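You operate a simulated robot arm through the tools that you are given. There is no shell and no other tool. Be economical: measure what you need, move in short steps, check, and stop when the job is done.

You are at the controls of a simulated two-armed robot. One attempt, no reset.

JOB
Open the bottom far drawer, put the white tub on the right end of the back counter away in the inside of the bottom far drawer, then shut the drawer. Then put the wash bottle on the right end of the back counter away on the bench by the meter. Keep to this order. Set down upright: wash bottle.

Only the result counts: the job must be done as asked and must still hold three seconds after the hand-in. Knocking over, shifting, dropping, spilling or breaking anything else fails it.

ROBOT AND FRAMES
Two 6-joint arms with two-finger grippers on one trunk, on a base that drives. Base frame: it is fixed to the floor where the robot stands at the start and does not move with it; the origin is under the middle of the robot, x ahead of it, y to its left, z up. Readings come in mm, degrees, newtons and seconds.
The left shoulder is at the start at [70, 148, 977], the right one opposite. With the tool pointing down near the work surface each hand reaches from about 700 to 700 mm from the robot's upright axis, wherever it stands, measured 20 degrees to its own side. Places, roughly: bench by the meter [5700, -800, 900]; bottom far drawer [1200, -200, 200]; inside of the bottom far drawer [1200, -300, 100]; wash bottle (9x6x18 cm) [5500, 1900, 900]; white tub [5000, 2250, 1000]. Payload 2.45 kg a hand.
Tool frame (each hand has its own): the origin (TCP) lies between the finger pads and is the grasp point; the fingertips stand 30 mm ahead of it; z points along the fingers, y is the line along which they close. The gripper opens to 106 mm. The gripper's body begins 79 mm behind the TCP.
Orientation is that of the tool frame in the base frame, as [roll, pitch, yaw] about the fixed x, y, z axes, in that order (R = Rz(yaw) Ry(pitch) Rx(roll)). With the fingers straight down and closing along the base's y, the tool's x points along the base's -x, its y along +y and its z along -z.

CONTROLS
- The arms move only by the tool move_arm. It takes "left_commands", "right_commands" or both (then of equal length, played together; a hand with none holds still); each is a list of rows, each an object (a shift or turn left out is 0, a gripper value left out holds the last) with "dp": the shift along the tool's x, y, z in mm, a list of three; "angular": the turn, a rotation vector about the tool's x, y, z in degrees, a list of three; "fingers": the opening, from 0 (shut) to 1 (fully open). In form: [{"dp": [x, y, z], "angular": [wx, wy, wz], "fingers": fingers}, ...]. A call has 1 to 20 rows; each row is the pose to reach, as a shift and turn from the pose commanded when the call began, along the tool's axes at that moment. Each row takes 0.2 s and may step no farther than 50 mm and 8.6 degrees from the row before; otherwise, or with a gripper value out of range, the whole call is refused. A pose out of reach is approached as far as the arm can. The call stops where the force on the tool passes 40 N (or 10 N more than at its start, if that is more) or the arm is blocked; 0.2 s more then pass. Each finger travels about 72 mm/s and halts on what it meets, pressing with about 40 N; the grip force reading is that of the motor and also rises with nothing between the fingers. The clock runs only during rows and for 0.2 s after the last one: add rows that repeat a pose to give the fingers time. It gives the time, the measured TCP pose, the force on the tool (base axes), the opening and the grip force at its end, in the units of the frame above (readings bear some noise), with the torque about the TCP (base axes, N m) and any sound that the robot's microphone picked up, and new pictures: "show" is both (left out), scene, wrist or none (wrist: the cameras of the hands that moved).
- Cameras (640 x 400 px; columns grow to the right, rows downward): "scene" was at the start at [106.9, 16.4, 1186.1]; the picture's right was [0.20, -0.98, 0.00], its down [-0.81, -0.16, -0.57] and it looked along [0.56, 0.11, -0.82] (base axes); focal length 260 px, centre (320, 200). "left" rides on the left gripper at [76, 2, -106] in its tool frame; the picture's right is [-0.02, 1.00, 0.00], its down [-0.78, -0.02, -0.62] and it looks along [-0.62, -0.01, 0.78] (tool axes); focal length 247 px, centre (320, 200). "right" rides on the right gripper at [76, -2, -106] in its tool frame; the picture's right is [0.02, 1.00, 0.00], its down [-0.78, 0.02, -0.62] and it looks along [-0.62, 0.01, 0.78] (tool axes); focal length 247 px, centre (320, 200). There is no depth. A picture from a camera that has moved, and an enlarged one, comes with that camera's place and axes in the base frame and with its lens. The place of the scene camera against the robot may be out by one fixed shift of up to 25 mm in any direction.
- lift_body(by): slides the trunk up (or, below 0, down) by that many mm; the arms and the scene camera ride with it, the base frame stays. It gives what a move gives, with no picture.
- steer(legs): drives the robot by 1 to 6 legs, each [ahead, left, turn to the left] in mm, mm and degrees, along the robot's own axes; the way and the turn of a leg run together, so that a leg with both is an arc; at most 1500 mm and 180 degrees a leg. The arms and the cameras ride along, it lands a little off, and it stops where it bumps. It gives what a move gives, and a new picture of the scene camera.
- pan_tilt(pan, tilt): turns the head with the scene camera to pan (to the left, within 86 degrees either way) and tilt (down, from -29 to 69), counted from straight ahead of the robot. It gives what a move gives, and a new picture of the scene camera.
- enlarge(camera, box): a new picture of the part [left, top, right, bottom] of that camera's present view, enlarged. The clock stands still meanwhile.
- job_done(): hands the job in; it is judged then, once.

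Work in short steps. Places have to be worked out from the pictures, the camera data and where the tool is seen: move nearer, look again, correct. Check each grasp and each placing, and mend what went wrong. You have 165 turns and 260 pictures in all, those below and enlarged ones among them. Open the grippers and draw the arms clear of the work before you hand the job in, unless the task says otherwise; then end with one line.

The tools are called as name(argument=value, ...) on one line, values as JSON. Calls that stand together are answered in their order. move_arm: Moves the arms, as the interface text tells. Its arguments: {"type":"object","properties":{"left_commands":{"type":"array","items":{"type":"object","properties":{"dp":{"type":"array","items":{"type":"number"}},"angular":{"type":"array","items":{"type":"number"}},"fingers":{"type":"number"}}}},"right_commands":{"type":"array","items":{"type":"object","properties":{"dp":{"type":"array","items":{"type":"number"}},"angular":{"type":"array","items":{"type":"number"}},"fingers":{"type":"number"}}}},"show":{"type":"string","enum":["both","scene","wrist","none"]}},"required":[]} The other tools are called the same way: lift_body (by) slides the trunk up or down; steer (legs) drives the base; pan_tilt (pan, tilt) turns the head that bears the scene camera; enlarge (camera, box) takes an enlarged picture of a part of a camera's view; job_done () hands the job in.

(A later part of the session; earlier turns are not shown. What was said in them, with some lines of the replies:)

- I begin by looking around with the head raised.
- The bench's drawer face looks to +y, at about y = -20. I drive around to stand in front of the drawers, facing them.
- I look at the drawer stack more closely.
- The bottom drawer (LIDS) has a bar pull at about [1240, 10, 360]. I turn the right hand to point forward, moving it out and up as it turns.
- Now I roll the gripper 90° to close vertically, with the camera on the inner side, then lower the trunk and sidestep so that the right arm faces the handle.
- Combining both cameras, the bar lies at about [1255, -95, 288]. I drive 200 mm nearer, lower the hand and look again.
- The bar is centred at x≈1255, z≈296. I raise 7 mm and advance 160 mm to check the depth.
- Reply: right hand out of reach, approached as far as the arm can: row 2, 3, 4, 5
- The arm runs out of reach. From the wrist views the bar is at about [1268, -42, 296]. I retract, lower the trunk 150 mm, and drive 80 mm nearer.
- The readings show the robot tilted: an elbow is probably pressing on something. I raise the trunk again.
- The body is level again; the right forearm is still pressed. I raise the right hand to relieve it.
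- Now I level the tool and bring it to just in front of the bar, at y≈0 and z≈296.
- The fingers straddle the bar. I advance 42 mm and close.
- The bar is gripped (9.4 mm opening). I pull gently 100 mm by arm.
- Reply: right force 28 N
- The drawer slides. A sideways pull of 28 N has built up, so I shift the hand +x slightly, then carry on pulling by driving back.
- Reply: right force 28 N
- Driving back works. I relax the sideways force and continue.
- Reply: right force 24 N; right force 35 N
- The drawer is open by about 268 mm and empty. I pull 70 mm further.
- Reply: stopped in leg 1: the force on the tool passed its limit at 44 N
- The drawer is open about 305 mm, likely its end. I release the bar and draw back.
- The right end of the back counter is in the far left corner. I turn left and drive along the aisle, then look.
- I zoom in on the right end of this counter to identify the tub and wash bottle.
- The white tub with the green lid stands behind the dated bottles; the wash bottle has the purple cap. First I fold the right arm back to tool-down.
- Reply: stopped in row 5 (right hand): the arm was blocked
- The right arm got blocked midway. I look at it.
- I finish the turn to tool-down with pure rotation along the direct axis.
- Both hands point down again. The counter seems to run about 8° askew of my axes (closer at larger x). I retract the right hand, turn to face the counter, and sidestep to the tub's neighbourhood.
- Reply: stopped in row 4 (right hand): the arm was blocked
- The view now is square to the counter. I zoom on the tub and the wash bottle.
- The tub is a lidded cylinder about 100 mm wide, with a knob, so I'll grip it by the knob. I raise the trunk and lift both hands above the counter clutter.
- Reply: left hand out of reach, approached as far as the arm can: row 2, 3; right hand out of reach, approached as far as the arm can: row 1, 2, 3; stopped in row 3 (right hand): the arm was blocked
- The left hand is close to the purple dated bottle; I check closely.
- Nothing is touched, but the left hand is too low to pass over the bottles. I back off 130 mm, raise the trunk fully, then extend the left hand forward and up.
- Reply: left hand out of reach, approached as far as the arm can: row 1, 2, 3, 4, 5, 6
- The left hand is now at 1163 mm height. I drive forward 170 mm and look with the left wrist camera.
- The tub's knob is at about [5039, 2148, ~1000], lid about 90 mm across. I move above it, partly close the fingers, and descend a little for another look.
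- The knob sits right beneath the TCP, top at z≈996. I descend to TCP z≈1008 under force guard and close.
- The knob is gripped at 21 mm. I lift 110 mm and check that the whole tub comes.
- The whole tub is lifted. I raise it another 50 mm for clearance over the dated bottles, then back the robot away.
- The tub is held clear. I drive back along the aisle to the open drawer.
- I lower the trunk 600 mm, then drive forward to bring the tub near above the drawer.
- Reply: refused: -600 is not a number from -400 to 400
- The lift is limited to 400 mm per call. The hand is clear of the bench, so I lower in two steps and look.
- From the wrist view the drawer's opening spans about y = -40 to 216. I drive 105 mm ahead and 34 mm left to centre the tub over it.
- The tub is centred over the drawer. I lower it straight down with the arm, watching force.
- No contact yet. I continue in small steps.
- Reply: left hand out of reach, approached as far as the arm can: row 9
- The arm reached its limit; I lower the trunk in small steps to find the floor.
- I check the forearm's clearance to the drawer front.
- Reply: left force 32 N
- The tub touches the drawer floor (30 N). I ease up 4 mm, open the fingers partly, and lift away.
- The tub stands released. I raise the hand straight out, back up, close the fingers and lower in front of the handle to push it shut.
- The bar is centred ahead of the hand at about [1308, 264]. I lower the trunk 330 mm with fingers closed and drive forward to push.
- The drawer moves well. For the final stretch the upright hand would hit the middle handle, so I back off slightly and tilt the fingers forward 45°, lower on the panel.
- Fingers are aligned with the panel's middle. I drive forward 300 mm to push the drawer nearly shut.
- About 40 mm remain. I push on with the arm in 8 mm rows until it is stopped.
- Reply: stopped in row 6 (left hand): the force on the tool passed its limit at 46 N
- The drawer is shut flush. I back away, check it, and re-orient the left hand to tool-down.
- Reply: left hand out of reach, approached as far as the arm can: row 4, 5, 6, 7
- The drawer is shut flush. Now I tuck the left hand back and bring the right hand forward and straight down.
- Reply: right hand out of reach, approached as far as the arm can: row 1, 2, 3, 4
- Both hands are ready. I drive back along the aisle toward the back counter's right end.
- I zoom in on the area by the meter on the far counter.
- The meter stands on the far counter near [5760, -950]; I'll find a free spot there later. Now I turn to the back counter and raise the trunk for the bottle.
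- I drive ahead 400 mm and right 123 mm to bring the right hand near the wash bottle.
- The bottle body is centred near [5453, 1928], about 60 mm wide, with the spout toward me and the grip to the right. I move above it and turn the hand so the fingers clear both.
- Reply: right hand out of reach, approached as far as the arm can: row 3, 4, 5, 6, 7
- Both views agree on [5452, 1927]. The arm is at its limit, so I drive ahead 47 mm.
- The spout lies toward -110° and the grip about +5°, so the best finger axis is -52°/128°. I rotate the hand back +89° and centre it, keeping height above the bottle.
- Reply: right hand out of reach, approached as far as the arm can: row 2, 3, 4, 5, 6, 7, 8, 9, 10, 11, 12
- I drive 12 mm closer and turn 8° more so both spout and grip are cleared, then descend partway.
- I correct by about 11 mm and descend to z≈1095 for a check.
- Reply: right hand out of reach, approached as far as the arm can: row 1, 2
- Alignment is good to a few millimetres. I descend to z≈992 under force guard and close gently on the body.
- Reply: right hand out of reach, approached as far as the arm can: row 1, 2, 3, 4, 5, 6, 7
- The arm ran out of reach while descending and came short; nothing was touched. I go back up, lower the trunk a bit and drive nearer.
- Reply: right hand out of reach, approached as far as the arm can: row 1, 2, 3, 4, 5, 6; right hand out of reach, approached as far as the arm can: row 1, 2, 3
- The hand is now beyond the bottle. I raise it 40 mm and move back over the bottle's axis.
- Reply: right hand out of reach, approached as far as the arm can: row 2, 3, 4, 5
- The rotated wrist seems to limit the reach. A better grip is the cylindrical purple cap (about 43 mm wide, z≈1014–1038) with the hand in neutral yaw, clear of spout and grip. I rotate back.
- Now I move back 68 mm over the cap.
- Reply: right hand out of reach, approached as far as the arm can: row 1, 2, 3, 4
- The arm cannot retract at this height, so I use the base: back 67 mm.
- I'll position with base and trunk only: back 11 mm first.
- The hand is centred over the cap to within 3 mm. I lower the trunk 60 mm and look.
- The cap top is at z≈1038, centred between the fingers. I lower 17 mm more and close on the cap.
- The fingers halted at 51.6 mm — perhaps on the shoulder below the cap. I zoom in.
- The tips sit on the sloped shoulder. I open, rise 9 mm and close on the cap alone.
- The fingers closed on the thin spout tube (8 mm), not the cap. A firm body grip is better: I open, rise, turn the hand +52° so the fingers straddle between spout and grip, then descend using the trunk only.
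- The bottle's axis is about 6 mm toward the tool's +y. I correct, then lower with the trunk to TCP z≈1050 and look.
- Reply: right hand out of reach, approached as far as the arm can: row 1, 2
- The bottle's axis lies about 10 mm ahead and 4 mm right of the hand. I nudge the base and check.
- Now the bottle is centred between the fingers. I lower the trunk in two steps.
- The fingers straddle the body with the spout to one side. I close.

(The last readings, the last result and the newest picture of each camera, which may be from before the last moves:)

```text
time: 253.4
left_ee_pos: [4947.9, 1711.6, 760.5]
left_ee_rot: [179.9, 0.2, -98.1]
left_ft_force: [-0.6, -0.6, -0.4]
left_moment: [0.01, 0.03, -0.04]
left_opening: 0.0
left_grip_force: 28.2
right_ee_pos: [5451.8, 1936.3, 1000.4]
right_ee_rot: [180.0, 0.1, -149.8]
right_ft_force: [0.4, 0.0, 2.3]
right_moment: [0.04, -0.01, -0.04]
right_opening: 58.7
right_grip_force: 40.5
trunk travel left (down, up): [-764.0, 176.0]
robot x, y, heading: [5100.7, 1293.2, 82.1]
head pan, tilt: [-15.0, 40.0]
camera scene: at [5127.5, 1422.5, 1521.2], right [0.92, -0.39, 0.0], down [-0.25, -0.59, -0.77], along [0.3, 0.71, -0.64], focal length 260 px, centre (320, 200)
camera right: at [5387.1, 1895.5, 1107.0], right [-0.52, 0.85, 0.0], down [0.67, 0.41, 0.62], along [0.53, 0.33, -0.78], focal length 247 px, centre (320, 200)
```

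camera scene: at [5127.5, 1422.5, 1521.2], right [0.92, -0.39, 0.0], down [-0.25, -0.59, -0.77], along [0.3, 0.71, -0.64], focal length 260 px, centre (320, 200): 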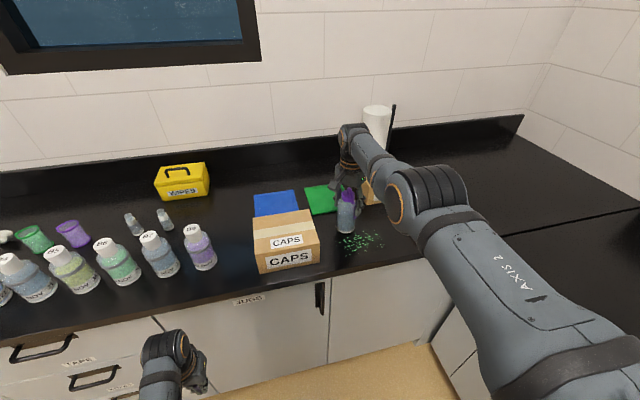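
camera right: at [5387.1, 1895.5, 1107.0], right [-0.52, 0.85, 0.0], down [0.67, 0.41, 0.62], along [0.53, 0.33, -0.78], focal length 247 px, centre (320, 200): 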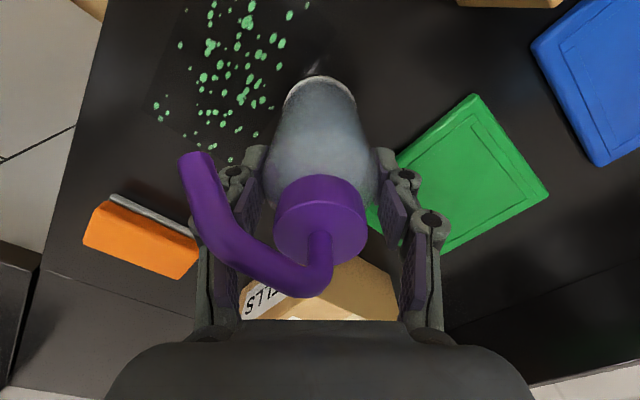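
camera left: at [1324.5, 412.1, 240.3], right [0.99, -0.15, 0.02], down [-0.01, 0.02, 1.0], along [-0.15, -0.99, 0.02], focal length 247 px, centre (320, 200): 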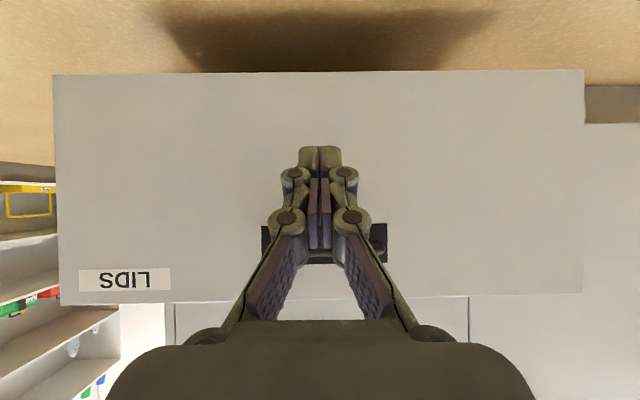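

Body gripped at 58.7 mm. I lift 140 mm by trunk and check.

lift_body(by=20)

lift_body(by=120)

enlarge(camera="scene", box=[230, 90, 470, 300])

```text
time: 254.0
left_ee_pos: [4948.5, 1713.4, 780.4]
left_ee_rot: [-180.0, 0.1, -98.0]
left_ft_force: [-0.1, 0.2, 0.3]
left_moment: [-0.03, -0.03, 0.02]
left_opening: 0.2
left_grip_force: 28.8
right_ee_pos: [5452.7, 1936.4, 1020.2]
right_ee_rot: [-179.9, 0.1, -149.6]
right_ft_force: [-1.3, 0.1, -3.0]
right_moment: [0.01, -0.04, 0.01]
right_opening: 58.5
right_grip_force: 40.6
trunk travel left (down, up): [-784.0, 156.0]
robot x, y, heading: [5101.4, 1296.8, 82.3]
head pan, tilt: [-15.0, 40.0]
```

```text
time: 255.5
left_ee_pos: [4948.2, 1713.5, 900.1]
left_ee_rot: [-180.0, 0.1, -98.1]
left_ft_force: [-0.4, 0.2, 0.4]
left_moment: [0.01, 0.02, -0.03]
left_opening: 0.3
left_grip_force: 28.4
right_ee_pos: [5452.6, 1937.8, 1139.5]
right_ee_rot: [179.9, 0.0, -149.5]
right_ft_force: [0.3, 1.0, -3.0]
right_moment: [0.02, 0.02, -0.03]
right_opening: 58.5
right_grip_force: 39.9
trunk travel left (down, up): [-904.0, 36.0]
robot x, y, heading: [5100.4, 1292.3, 82.2]
head pan, tilt: [-15.0, 40.0]
```

```text
1.90 times, centred on (350, 195) of scene
camera zoom: at [5128.0, 1423.7, 1661.0], right [0.92, -0.39, 0.0], down [-0.25, -0.59, -0.77], along [0.3, 0.7, -0.64], focal length 494 px, centre (263, 210)
```

zoom: 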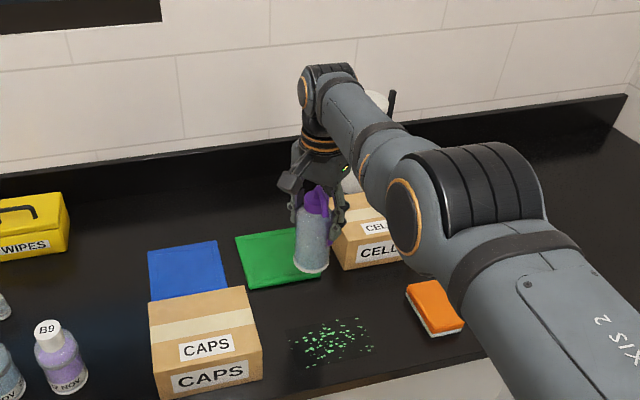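

The wash bottle is held upright and lifted. I back away, then go round to the far counter near the meter.

steer(legs=[[-500, 0, 0], [0, 250, 0], [0, 0, -90], [0, -1250, 0]])

pan_tilt(pan=-15, tilt=30)

```text
time: 269.6
left_ee_pos: [4978.9, -240.8, 899.7]
left_ee_rot: [-179.9, 0.1, 169.1]
left_ft_force: [0.3, 0.0, -0.1]
left_moment: [0.0, 0.03, 0.01]
left_opening: 0.0
left_grip_force: 29.1
right_ee_pos: [5177.8, -757.4, 1139.6]
right_ee_rot: [180.0, 0.1, 117.6]
right_ft_force: [0.1, 0.4, -2.5]
right_moment: [0.0, -0.01, 0.03]
right_opening: 58.5
right_grip_force: 39.8
trunk travel left (down, up): [-904.0, 36.0]
robot x, y, heading: [4550.0, -376.8, -11.1]
head pan, tilt: [-15.0, 40.0]
camera scene: at [4663.6, -418.3, 1661.1], right [-0.43, -0.9, 0.0], down [-0.58, 0.28, -0.77], along [0.69, -0.33, -0.64], focal length 260 px, centre (320, 200)
```

scene: 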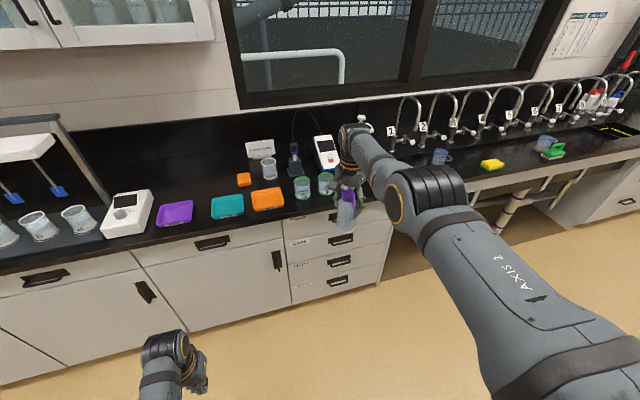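

```text
time: 270.4
left_ee_pos: [4977.5, -242.7, 900.6]
left_ee_rot: [-180.0, 0.1, 169.1]
left_ft_force: [0.1, -0.4, 0.0]
left_moment: [0.0, -0.04, -0.01]
left_opening: 0.0
left_grip_force: 27.9
right_ee_pos: [5177.0, -757.8, 1140.3]
right_ee_rot: [-180.0, 0.0, 117.6]
right_ft_force: [-0.1, -0.1, -2.2]
right_moment: [0.0, -0.04, 0.04]
right_opening: 58.4
right_grip_force: 39.5
trunk travel left (down, up): [-904.0, 36.0]
robot x, y, heading: [4549.5, -373.6, -10.8]
head pan, tilt: [-15.0, 30.0]
camera scene: at [4668.3, -421.6, 1676.4], right [-0.43, -0.9, 0.0], down [-0.45, 0.22, -0.87], along [0.78, -0.38, -0.5], focal length 260 px, centre (320, 200)
```

scene: 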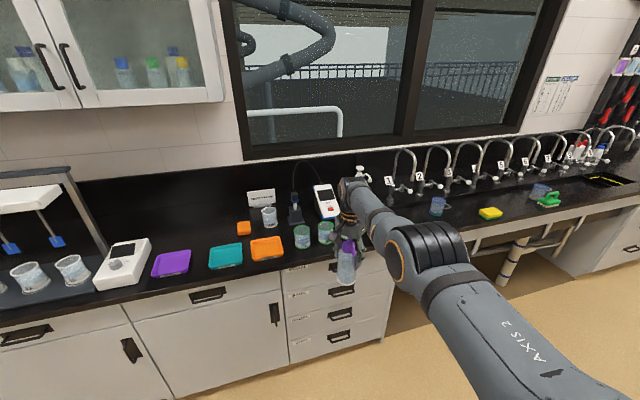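

I zoom onto the meter area to find the free spot.

enlarge(camera="scene", box=[140, 170, 400, 310])

```text
2.46 times, centred on (270, 240) of scene
camera zoom: at [4668.3, -421.6, 1676.4], right [-0.43, -0.9, 0.0], down [-0.45, 0.22, -0.87], along [0.78, -0.38, -0.5], focal length 639 px, centre (443, 102)
```

zoom: 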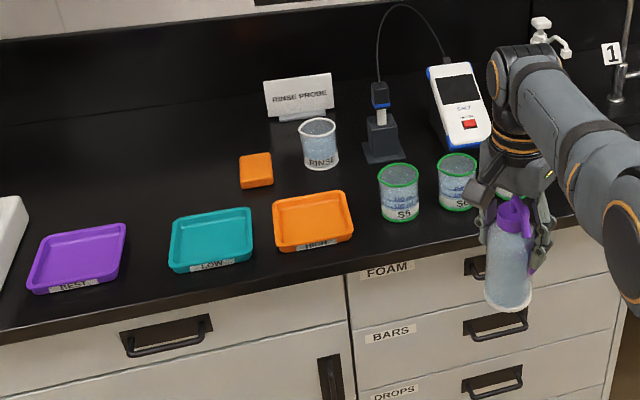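

The free spot between beaker S5, the tray and the probe stand, around [5680, -790], matches the named place. I raise the trunk 30 mm and drive in 400 mm.

lift_body(by=32)

steer(legs=[[380, 63, 0]])

enlarge(camera="right", box=[0, 0, 640, 400])

```text
time: 271.1
left_ee_pos: [4977.8, -242.7, 931.5]
left_ee_rot: [-180.0, 0.1, 169.2]
left_ft_force: [0.1, 0.8, 0.1]
left_moment: [0.01, -0.01, -0.01]
left_opening: 0.0
left_grip_force: 28.6
right_ee_pos: [5177.0, -757.2, 1172.2]
right_ee_rot: [180.0, 0.0, 117.6]
right_ft_force: [0.0, 0.0, -2.4]
right_moment: [0.02, 0.0, -0.01]
right_opening: 58.2
right_grip_force: 40.2
trunk travel left (down, up): [-936.0, 4.0]
robot x, y, heading: [4549.4, -369.7, -10.8]
head pan, tilt: [-15.0, 30.0]
```

```text
time: 273.6
left_ee_pos: [5365.2, -253.8, 933.4]
left_ee_rot: [179.9, 0.2, 169.2]
left_ft_force: [0.0, -0.2, 0.2]
left_moment: [0.0, -0.03, -0.02]
left_opening: 0.0
left_grip_force: 28.7
right_ee_pos: [5565.3, -768.3, 1173.9]
right_ee_rot: [179.8, 0.0, 117.6]
right_ft_force: [0.2, 0.2, -2.8]
right_moment: [-0.04, -0.02, 0.05]
right_opening: 58.5
right_grip_force: 40.1
trunk travel left (down, up): [-936.0, 4.0]
robot x, y, heading: [4941.3, -384.3, -10.6]
head pan, tilt: [-15.0, 30.0]
camera scene: at [5055.4, -432.2, 1708.7], right [-0.43, -0.9, 0.0], down [-0.45, 0.22, -0.87], along [0.78, -0.38, -0.5], focal length 260 px, centre (320, 200)
```

scene: 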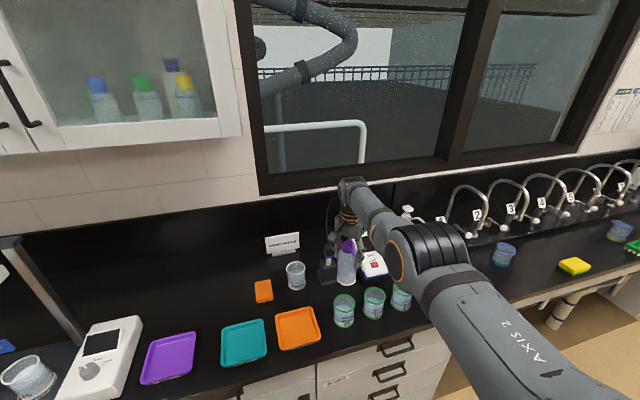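

```text
1.00 times, centred on (320, 200) of right (not enlarged: the box is as wide or as high as the picture)
camera zoom: at [5527.8, -700.8, 1279.5], right [0.88, 0.48, 0.0], down [0.38, -0.69, 0.62], along [0.3, -0.54, -0.78], focal length 247 px, centre (320, 200)
```

zoom: 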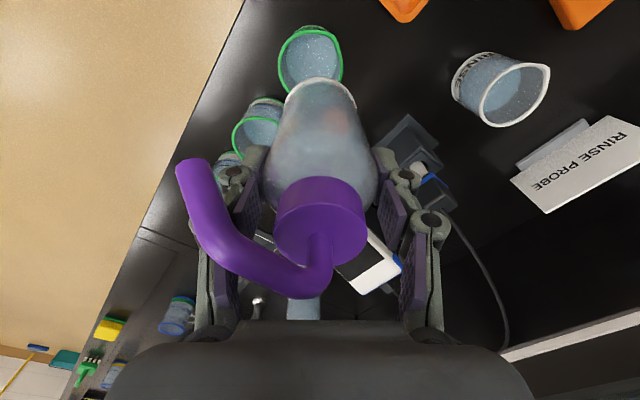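

The wrist view gives S5 at [5543,-750], rinse beaker at [5780,-658] and the probe stand from x≈5705. The free spot is at [5642,-752]; I drive 73 ahead and 30 left.

steer(legs=[[73, 30, 0]])

enlarge(camera="right", box=[0, 0, 640, 400])

enlarge(camera="scene", box=[220, 180, 440, 340])

```text
time: 274.6
left_ee_pos: [5439.7, -238.2, 935.7]
left_ee_rot: [179.9, 0.5, 169.1]
left_ft_force: [-0.5, -0.4, 0.4]
left_moment: [0.03, -0.05, 0.02]
left_opening: 0.4
left_grip_force: 27.9
right_ee_pos: [5636.9, -754.2, 1175.3]
right_ee_rot: [179.7, 0.2, 117.5]
right_ft_force: [-0.4, -0.9, -2.3]
right_moment: [0.01, -0.05, 0.0]
right_opening: 58.2
right_grip_force: 39.5
trunk travel left (down, up): [-936.0, 4.0]
robot x, y, heading: [5017.2, -369.8, -10.8]
head pan, tilt: [-15.0, 30.0]
camera scene: at [5125.1, -418.1, 1709.3], right [-0.44, -0.9, 0.0], down [-0.45, 0.22, -0.87], along [0.78, -0.38, -0.5], focal length 260 px, centre (320, 200)
```

scene: 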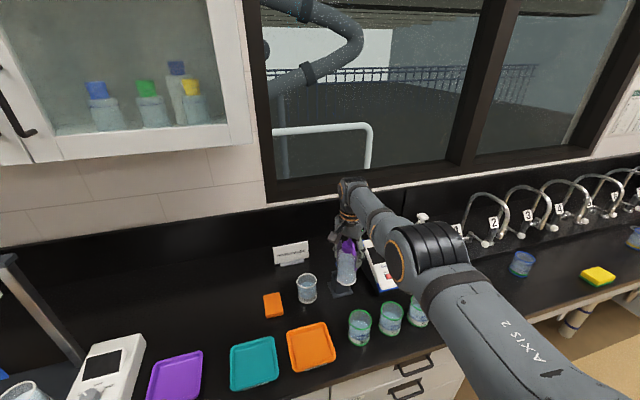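

```text
1.00 times, centred on (320, 200) of right (not enlarged: the box is as wide or as high as the picture)
camera zoom: at [5599.0, -687.1, 1281.9], right [0.88, 0.48, 0.01], down [0.37, -0.69, 0.62], along [0.3, -0.54, -0.78], focal length 247 px, centre (320, 200)
```

zoom: 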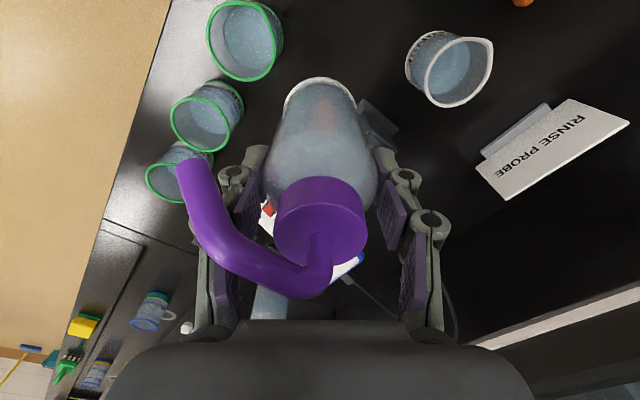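

```text
2.50 times, centred on (330, 260) of scene
camera zoom: at [5125.1, -418.1, 1709.3], right [-0.44, -0.9, 0.0], down [-0.45, 0.22, -0.87], along [0.78, -0.38, -0.5], focal length 649 px, centre (295, 50)
```

zoom: 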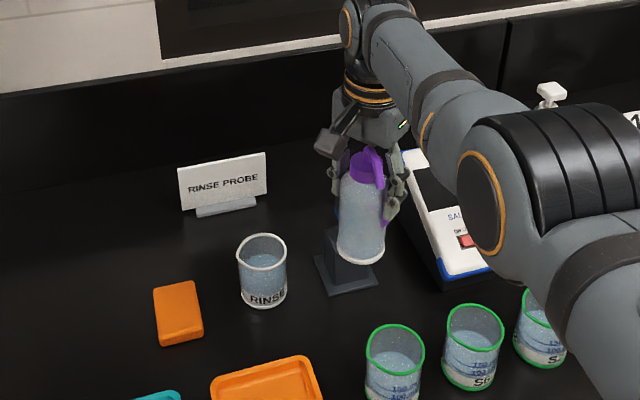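

The spot below is free on all sides (about 30 mm to S5 and the stand). I lower by trunk 130 mm and check again.

lift_body(by=-130)

enlarge(camera="right", box=[0, 0, 640, 400])

enlarge(camera="scene", box=[220, 160, 440, 320])

```text
time: 276.2
left_ee_pos: [5443.8, -237.8, 801.9]
left_ee_rot: [180.0, 0.1, 169.2]
left_ft_force: [0.4, 0.1, 0.0]
left_moment: [-0.03, -0.02, 0.01]
left_opening: 0.0
left_grip_force: 28.2
right_ee_pos: [5643.3, -753.2, 1042.2]
right_ee_rot: [-180.0, 0.0, 117.6]
right_ft_force: [-0.1, -0.5, -2.5]
right_moment: [0.05, 0.01, -0.04]
right_opening: 58.3
right_grip_force: 40.2
trunk travel left (down, up): [-806.0, 134.0]
robot x, y, heading: [5016.1, -373.3, -10.7]
head pan, tilt: [-15.0, 30.0]
```

```text
1.00 times, centred on (320, 200) of right (not enlarged: the box is as wide or as high as the picture)
camera zoom: at [5606.2, -685.8, 1148.5], right [0.88, 0.48, 0.0], down [0.38, -0.69, 0.62], along [0.3, -0.55, -0.78], focal length 247 px, centre (320, 200)
```

zoom: 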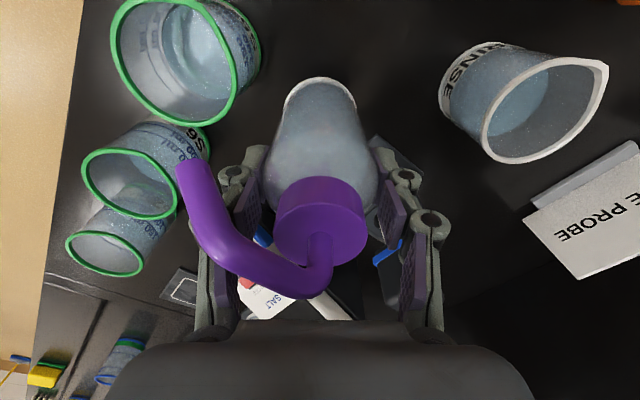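

```text
2.50 times, centred on (330, 240) of scene
camera zoom: at [5134.9, -416.4, 1578.5], right [-0.44, -0.9, 0.0], down [-0.45, 0.22, -0.87], along [0.78, -0.38, -0.5], focal length 649 px, centre (295, 100)
```

zoom: 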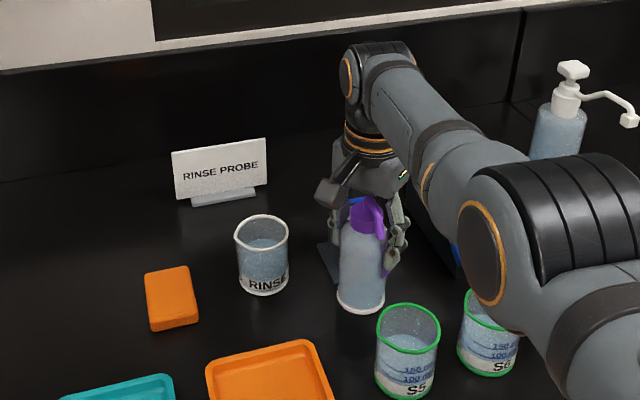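

Clearance is good around the landing spot. I lower 34 mm, then in small steps until contact.

lift_body(by=-34)

lift_body(by=-5)

```text
time: 277.0
left_ee_pos: [5443.2, -236.5, 768.7]
left_ee_rot: [-180.0, 0.0, 169.2]
left_ft_force: [-0.5, -1.2, -0.4]
left_moment: [-0.02, -0.01, 0.03]
left_opening: 0.1
left_grip_force: 28.9
right_ee_pos: [5642.7, -752.0, 1007.4]
right_ee_rot: [-180.0, 0.1, 117.5]
right_ft_force: [-1.4, 0.1, -2.4]
right_moment: [-0.01, 0.0, -0.01]
right_opening: 58.2
right_grip_force: 39.7
trunk travel left (down, up): [-772.0, 168.0]
robot x, y, heading: [5017.7, -368.4, -10.8]
head pan, tilt: [-15.0, 30.0]
```

```text
time: 277.5
left_ee_pos: [5445.1, -236.7, 763.2]
left_ee_rot: [-180.0, 0.1, 169.1]
left_ft_force: [0.4, -0.7, 0.6]
left_moment: [0.0, 0.02, -0.01]
left_opening: 0.1
left_grip_force: 28.5
right_ee_pos: [5643.0, -752.4, 1003.1]
right_ee_rot: [179.9, 0.1, 117.5]
right_ft_force: [0.5, -0.5, -2.7]
right_moment: [-0.01, -0.04, 0.02]
right_opening: 58.3
right_grip_force: 40.1
trunk travel left (down, up): [-767.0, 173.0]
robot x, y, heading: [5015.9, -365.5, -10.7]
head pan, tilt: [-15.0, 30.0]
```

lift_body(by=-3)

```text
time: 278.1
left_ee_pos: [5443.3, -238.3, 759.8]
left_ee_rot: [180.0, 0.0, 169.2]
left_ft_force: [0.1, 0.3, -0.4]
left_moment: [-0.01, 0.0, 0.02]
left_opening: 0.0
left_grip_force: 28.4
right_ee_pos: [5643.9, -752.7, 1000.8]
right_ee_rot: [179.9, 0.1, 117.5]
right_ft_force: [-0.4, -1.0, 2.4]
right_moment: [-0.08, 0.08, -0.04]
right_opening: 58.3
right_grip_force: 39.6
trunk travel left (down, up): [-764.0, 176.0]
robot x, y, heading: [5017.3, -368.7, -10.9]
head pan, tilt: [-15.0, 30.0]
```

The force turned from -2.7 to +2.4 N: the bottle stands on the counter. I open the fingers slowly and look.

move_arm(right_commands=[{"fingers": 0.6}, {"fingers": 0.68}, {"fingers": 0.76}, {"fingers": 0.84}, {"fingers": 0.84}], show="both")

```text
time: 279.2
left_ee_pos: [5443.4, -236.6, 760.6]
left_ee_rot: [-180.0, 0.0, 169.1]
left_ft_force: [1.1, -0.8, -0.4]
left_moment: [-0.01, 0.03, 0.0]
left_opening: 0.0
left_grip_force: 28.7
right_ee_pos: [5642.2, -752.9, 1000.9]
right_ee_rot: [-180.0, 0.1, 117.5]
right_ft_force: [0.6, 0.1, -0.2]
right_moment: [-0.01, 0.0, -0.04]
right_opening: 89.2
right_grip_force: 0.1
trunk travel left (down, up): [-764.0, 176.0]
robot x, y, heading: [5016.4, -368.8, -10.7]
head pan, tilt: [-15.0, 30.0]
camera scene: at [5134.4, -416.1, 1536.5], right [-0.44, -0.9, 0.0], down [-0.45, 0.22, -0.87], along [0.78, -0.38, -0.5], focal length 260 px, centre (320, 200)
camera right: at [5605.9, -685.6, 1106.7], right [0.88, 0.48, 0.0], down [0.38, -0.69, 0.62], along [0.3, -0.55, -0.78], focal length 247 px, centre (320, 200)
```

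scene: 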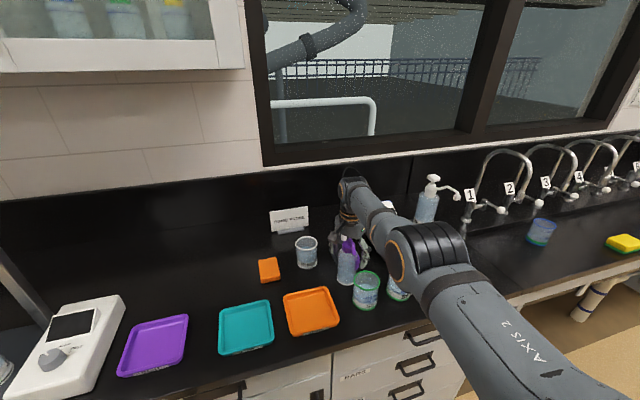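
right: 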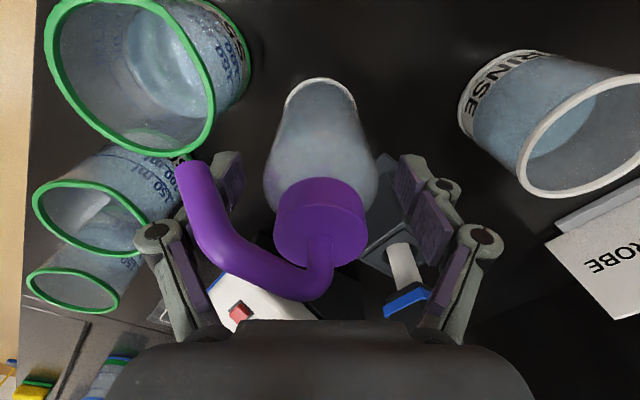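

Released, and the bottle stands upright. I raise the hand straight up by trunk and back away.

lift_body(by=170)

steer(legs=[[-350, 0, 0]])

enlarge(camera="scene", box=[180, 170, 420, 320])

```text
time: 281.2
left_ee_pos: [5443.2, -237.6, 929.7]
left_ee_rot: [-180.0, 0.0, 169.1]
left_ft_force: [0.2, -0.6, 0.0]
left_moment: [0.02, 0.0, 0.0]
left_opening: 0.4
left_grip_force: 28.8
right_ee_pos: [5642.7, -752.4, 1171.2]
right_ee_rot: [-180.0, 0.1, 117.5]
right_ft_force: [0.3, 0.2, -0.1]
right_moment: [0.01, -0.03, 0.01]
right_opening: 89.2
right_grip_force: 0.0
trunk travel left (down, up): [-934.0, 6.0]
robot x, y, heading: [5015.5, -370.2, -10.8]
head pan, tilt: [-15.0, 30.0]
```

```text
time: 283.4
left_ee_pos: [5119.9, -173.0, 929.6]
left_ee_rot: [180.0, -0.1, 169.6]
left_ft_force: [0.2, 0.1, 0.4]
left_moment: [0.0, -0.01, 0.02]
left_opening: 0.0
left_grip_force: 28.7
right_ee_pos: [5322.3, -687.3, 1169.6]
right_ee_rot: [-179.9, 0.1, 117.7]
right_ft_force: [0.2, 0.2, 0.2]
right_moment: [-0.05, 0.0, 0.0]
right_opening: 89.1
right_grip_force: 0.1
trunk travel left (down, up): [-934.0, 6.0]
robot x, y, heading: [4690.6, -311.2, -10.4]
head pan, tilt: [-15.0, 30.0]
camera scene: at [4812.6, -354.7, 1706.2], right [-0.43, -0.9, 0.0], down [-0.45, 0.22, -0.86], along [0.78, -0.37, -0.5], focal length 260 px, centre (320, 200)
```

scene: 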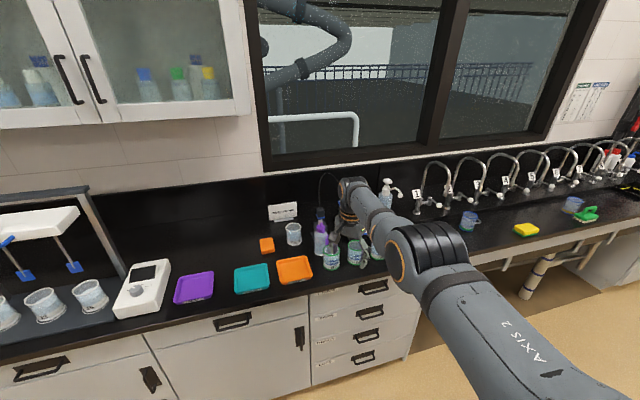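

```text
2.67 times, centred on (300, 245) of scene
camera zoom: at [4812.6, -354.7, 1706.2], right [-0.43, -0.9, 0.0], down [-0.45, 0.22, -0.86], along [0.78, -0.37, -0.5], focal length 692 px, centre (373, 80)
```

zoom: 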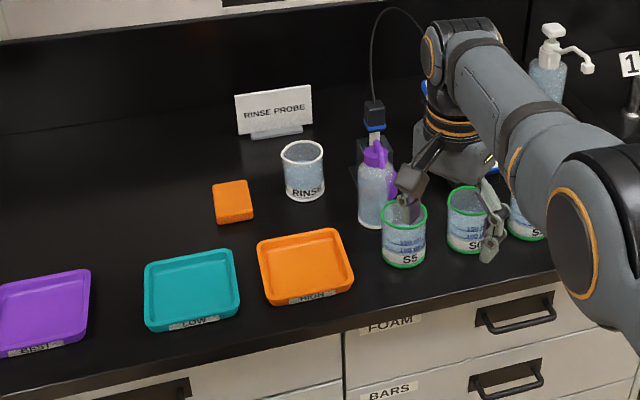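

The bottle stands upright by the meter and its neighbours are undisturbed. I open the left gripper, back off a little more, and hand in.

steer(legs=[[-150, 0, 0]])

move_arm(left_commands=[{"fingers": 1}, {"fingers": 1}, {"fingers": 1}, {"fingers": 1}], right_commands=[{"fingers": 1}, {"fingers": 1}, {"fingers": 1}, {"fingers": 1}], show="scene")

```text
time: 284.7
left_ee_pos: [4971.4, -144.9, 930.4]
left_ee_rot: [-179.9, 0.1, 169.8]
left_ft_force: [0.1, 0.1, -0.2]
left_moment: [-0.05, 0.02, 0.01]
left_opening: 0.2
left_grip_force: 29.0
right_ee_pos: [5176.9, -656.7, 1168.0]
right_ee_rot: [-179.9, 0.0, 118.2]
right_ft_force: [0.7, 0.1, -0.9]
right_moment: [0.0, 0.04, 0.0]
right_opening: 88.9
right_grip_force: 0.1
trunk travel left (down, up): [-934.0, 6.0]
robot x, y, heading: [4541.4, -282.9, -10.2]
head pan, tilt: [-15.0, 30.0]
camera scene: at [4665.8, -327.2, 1706.1], right [-0.42, -0.91, 0.0], down [-0.46, 0.21, -0.86], along [0.78, -0.37, -0.5], focal length 260 px, centre (320, 200)
```

scene: 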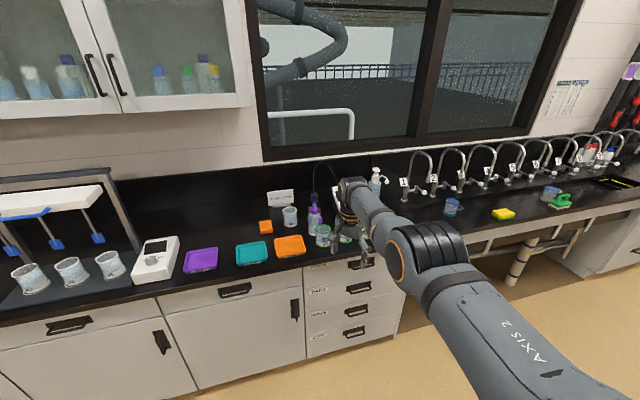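

```text
time: 285.7
left_ee_pos: [4969.8, -144.1, 929.9]
left_ee_rot: [179.9, 0.0, 169.8]
left_ft_force: [0.6, -0.4, 0.2]
left_moment: [0.01, 0.04, 0.0]
left_opening: 106.0
left_grip_force: 0.0
right_ee_pos: [5172.9, -657.4, 1170.2]
right_ee_rot: [180.0, 0.0, 118.2]
right_ft_force: [0.0, -0.2, 0.1]
right_moment: [-0.01, 0.03, 0.0]
right_opening: 106.2
right_grip_force: 0.0
trunk travel left (down, up): [-934.0, 6.0]
robot x, y, heading: [4545.5, -281.8, -10.2]
head pan, tilt: [-15.0, 30.0]
camera scene: at [4661.4, -326.3, 1706.5], right [-0.42, -0.91, 0.0], down [-0.45, 0.21, -0.87], along [0.78, -0.37, -0.5], focal length 260 px, centre (320, 200)
```

scene: 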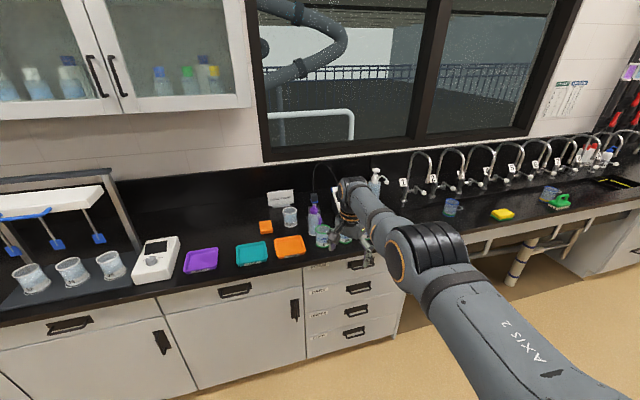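

Everything is in place, the grippers are open and the arms are clear. I hand the job in.

job_done()

```text
The job is handed in.
```

The white tub is inside the bottom far drawer, the drawer is shut, and the wash bottle stands upright on the bench by the meter.
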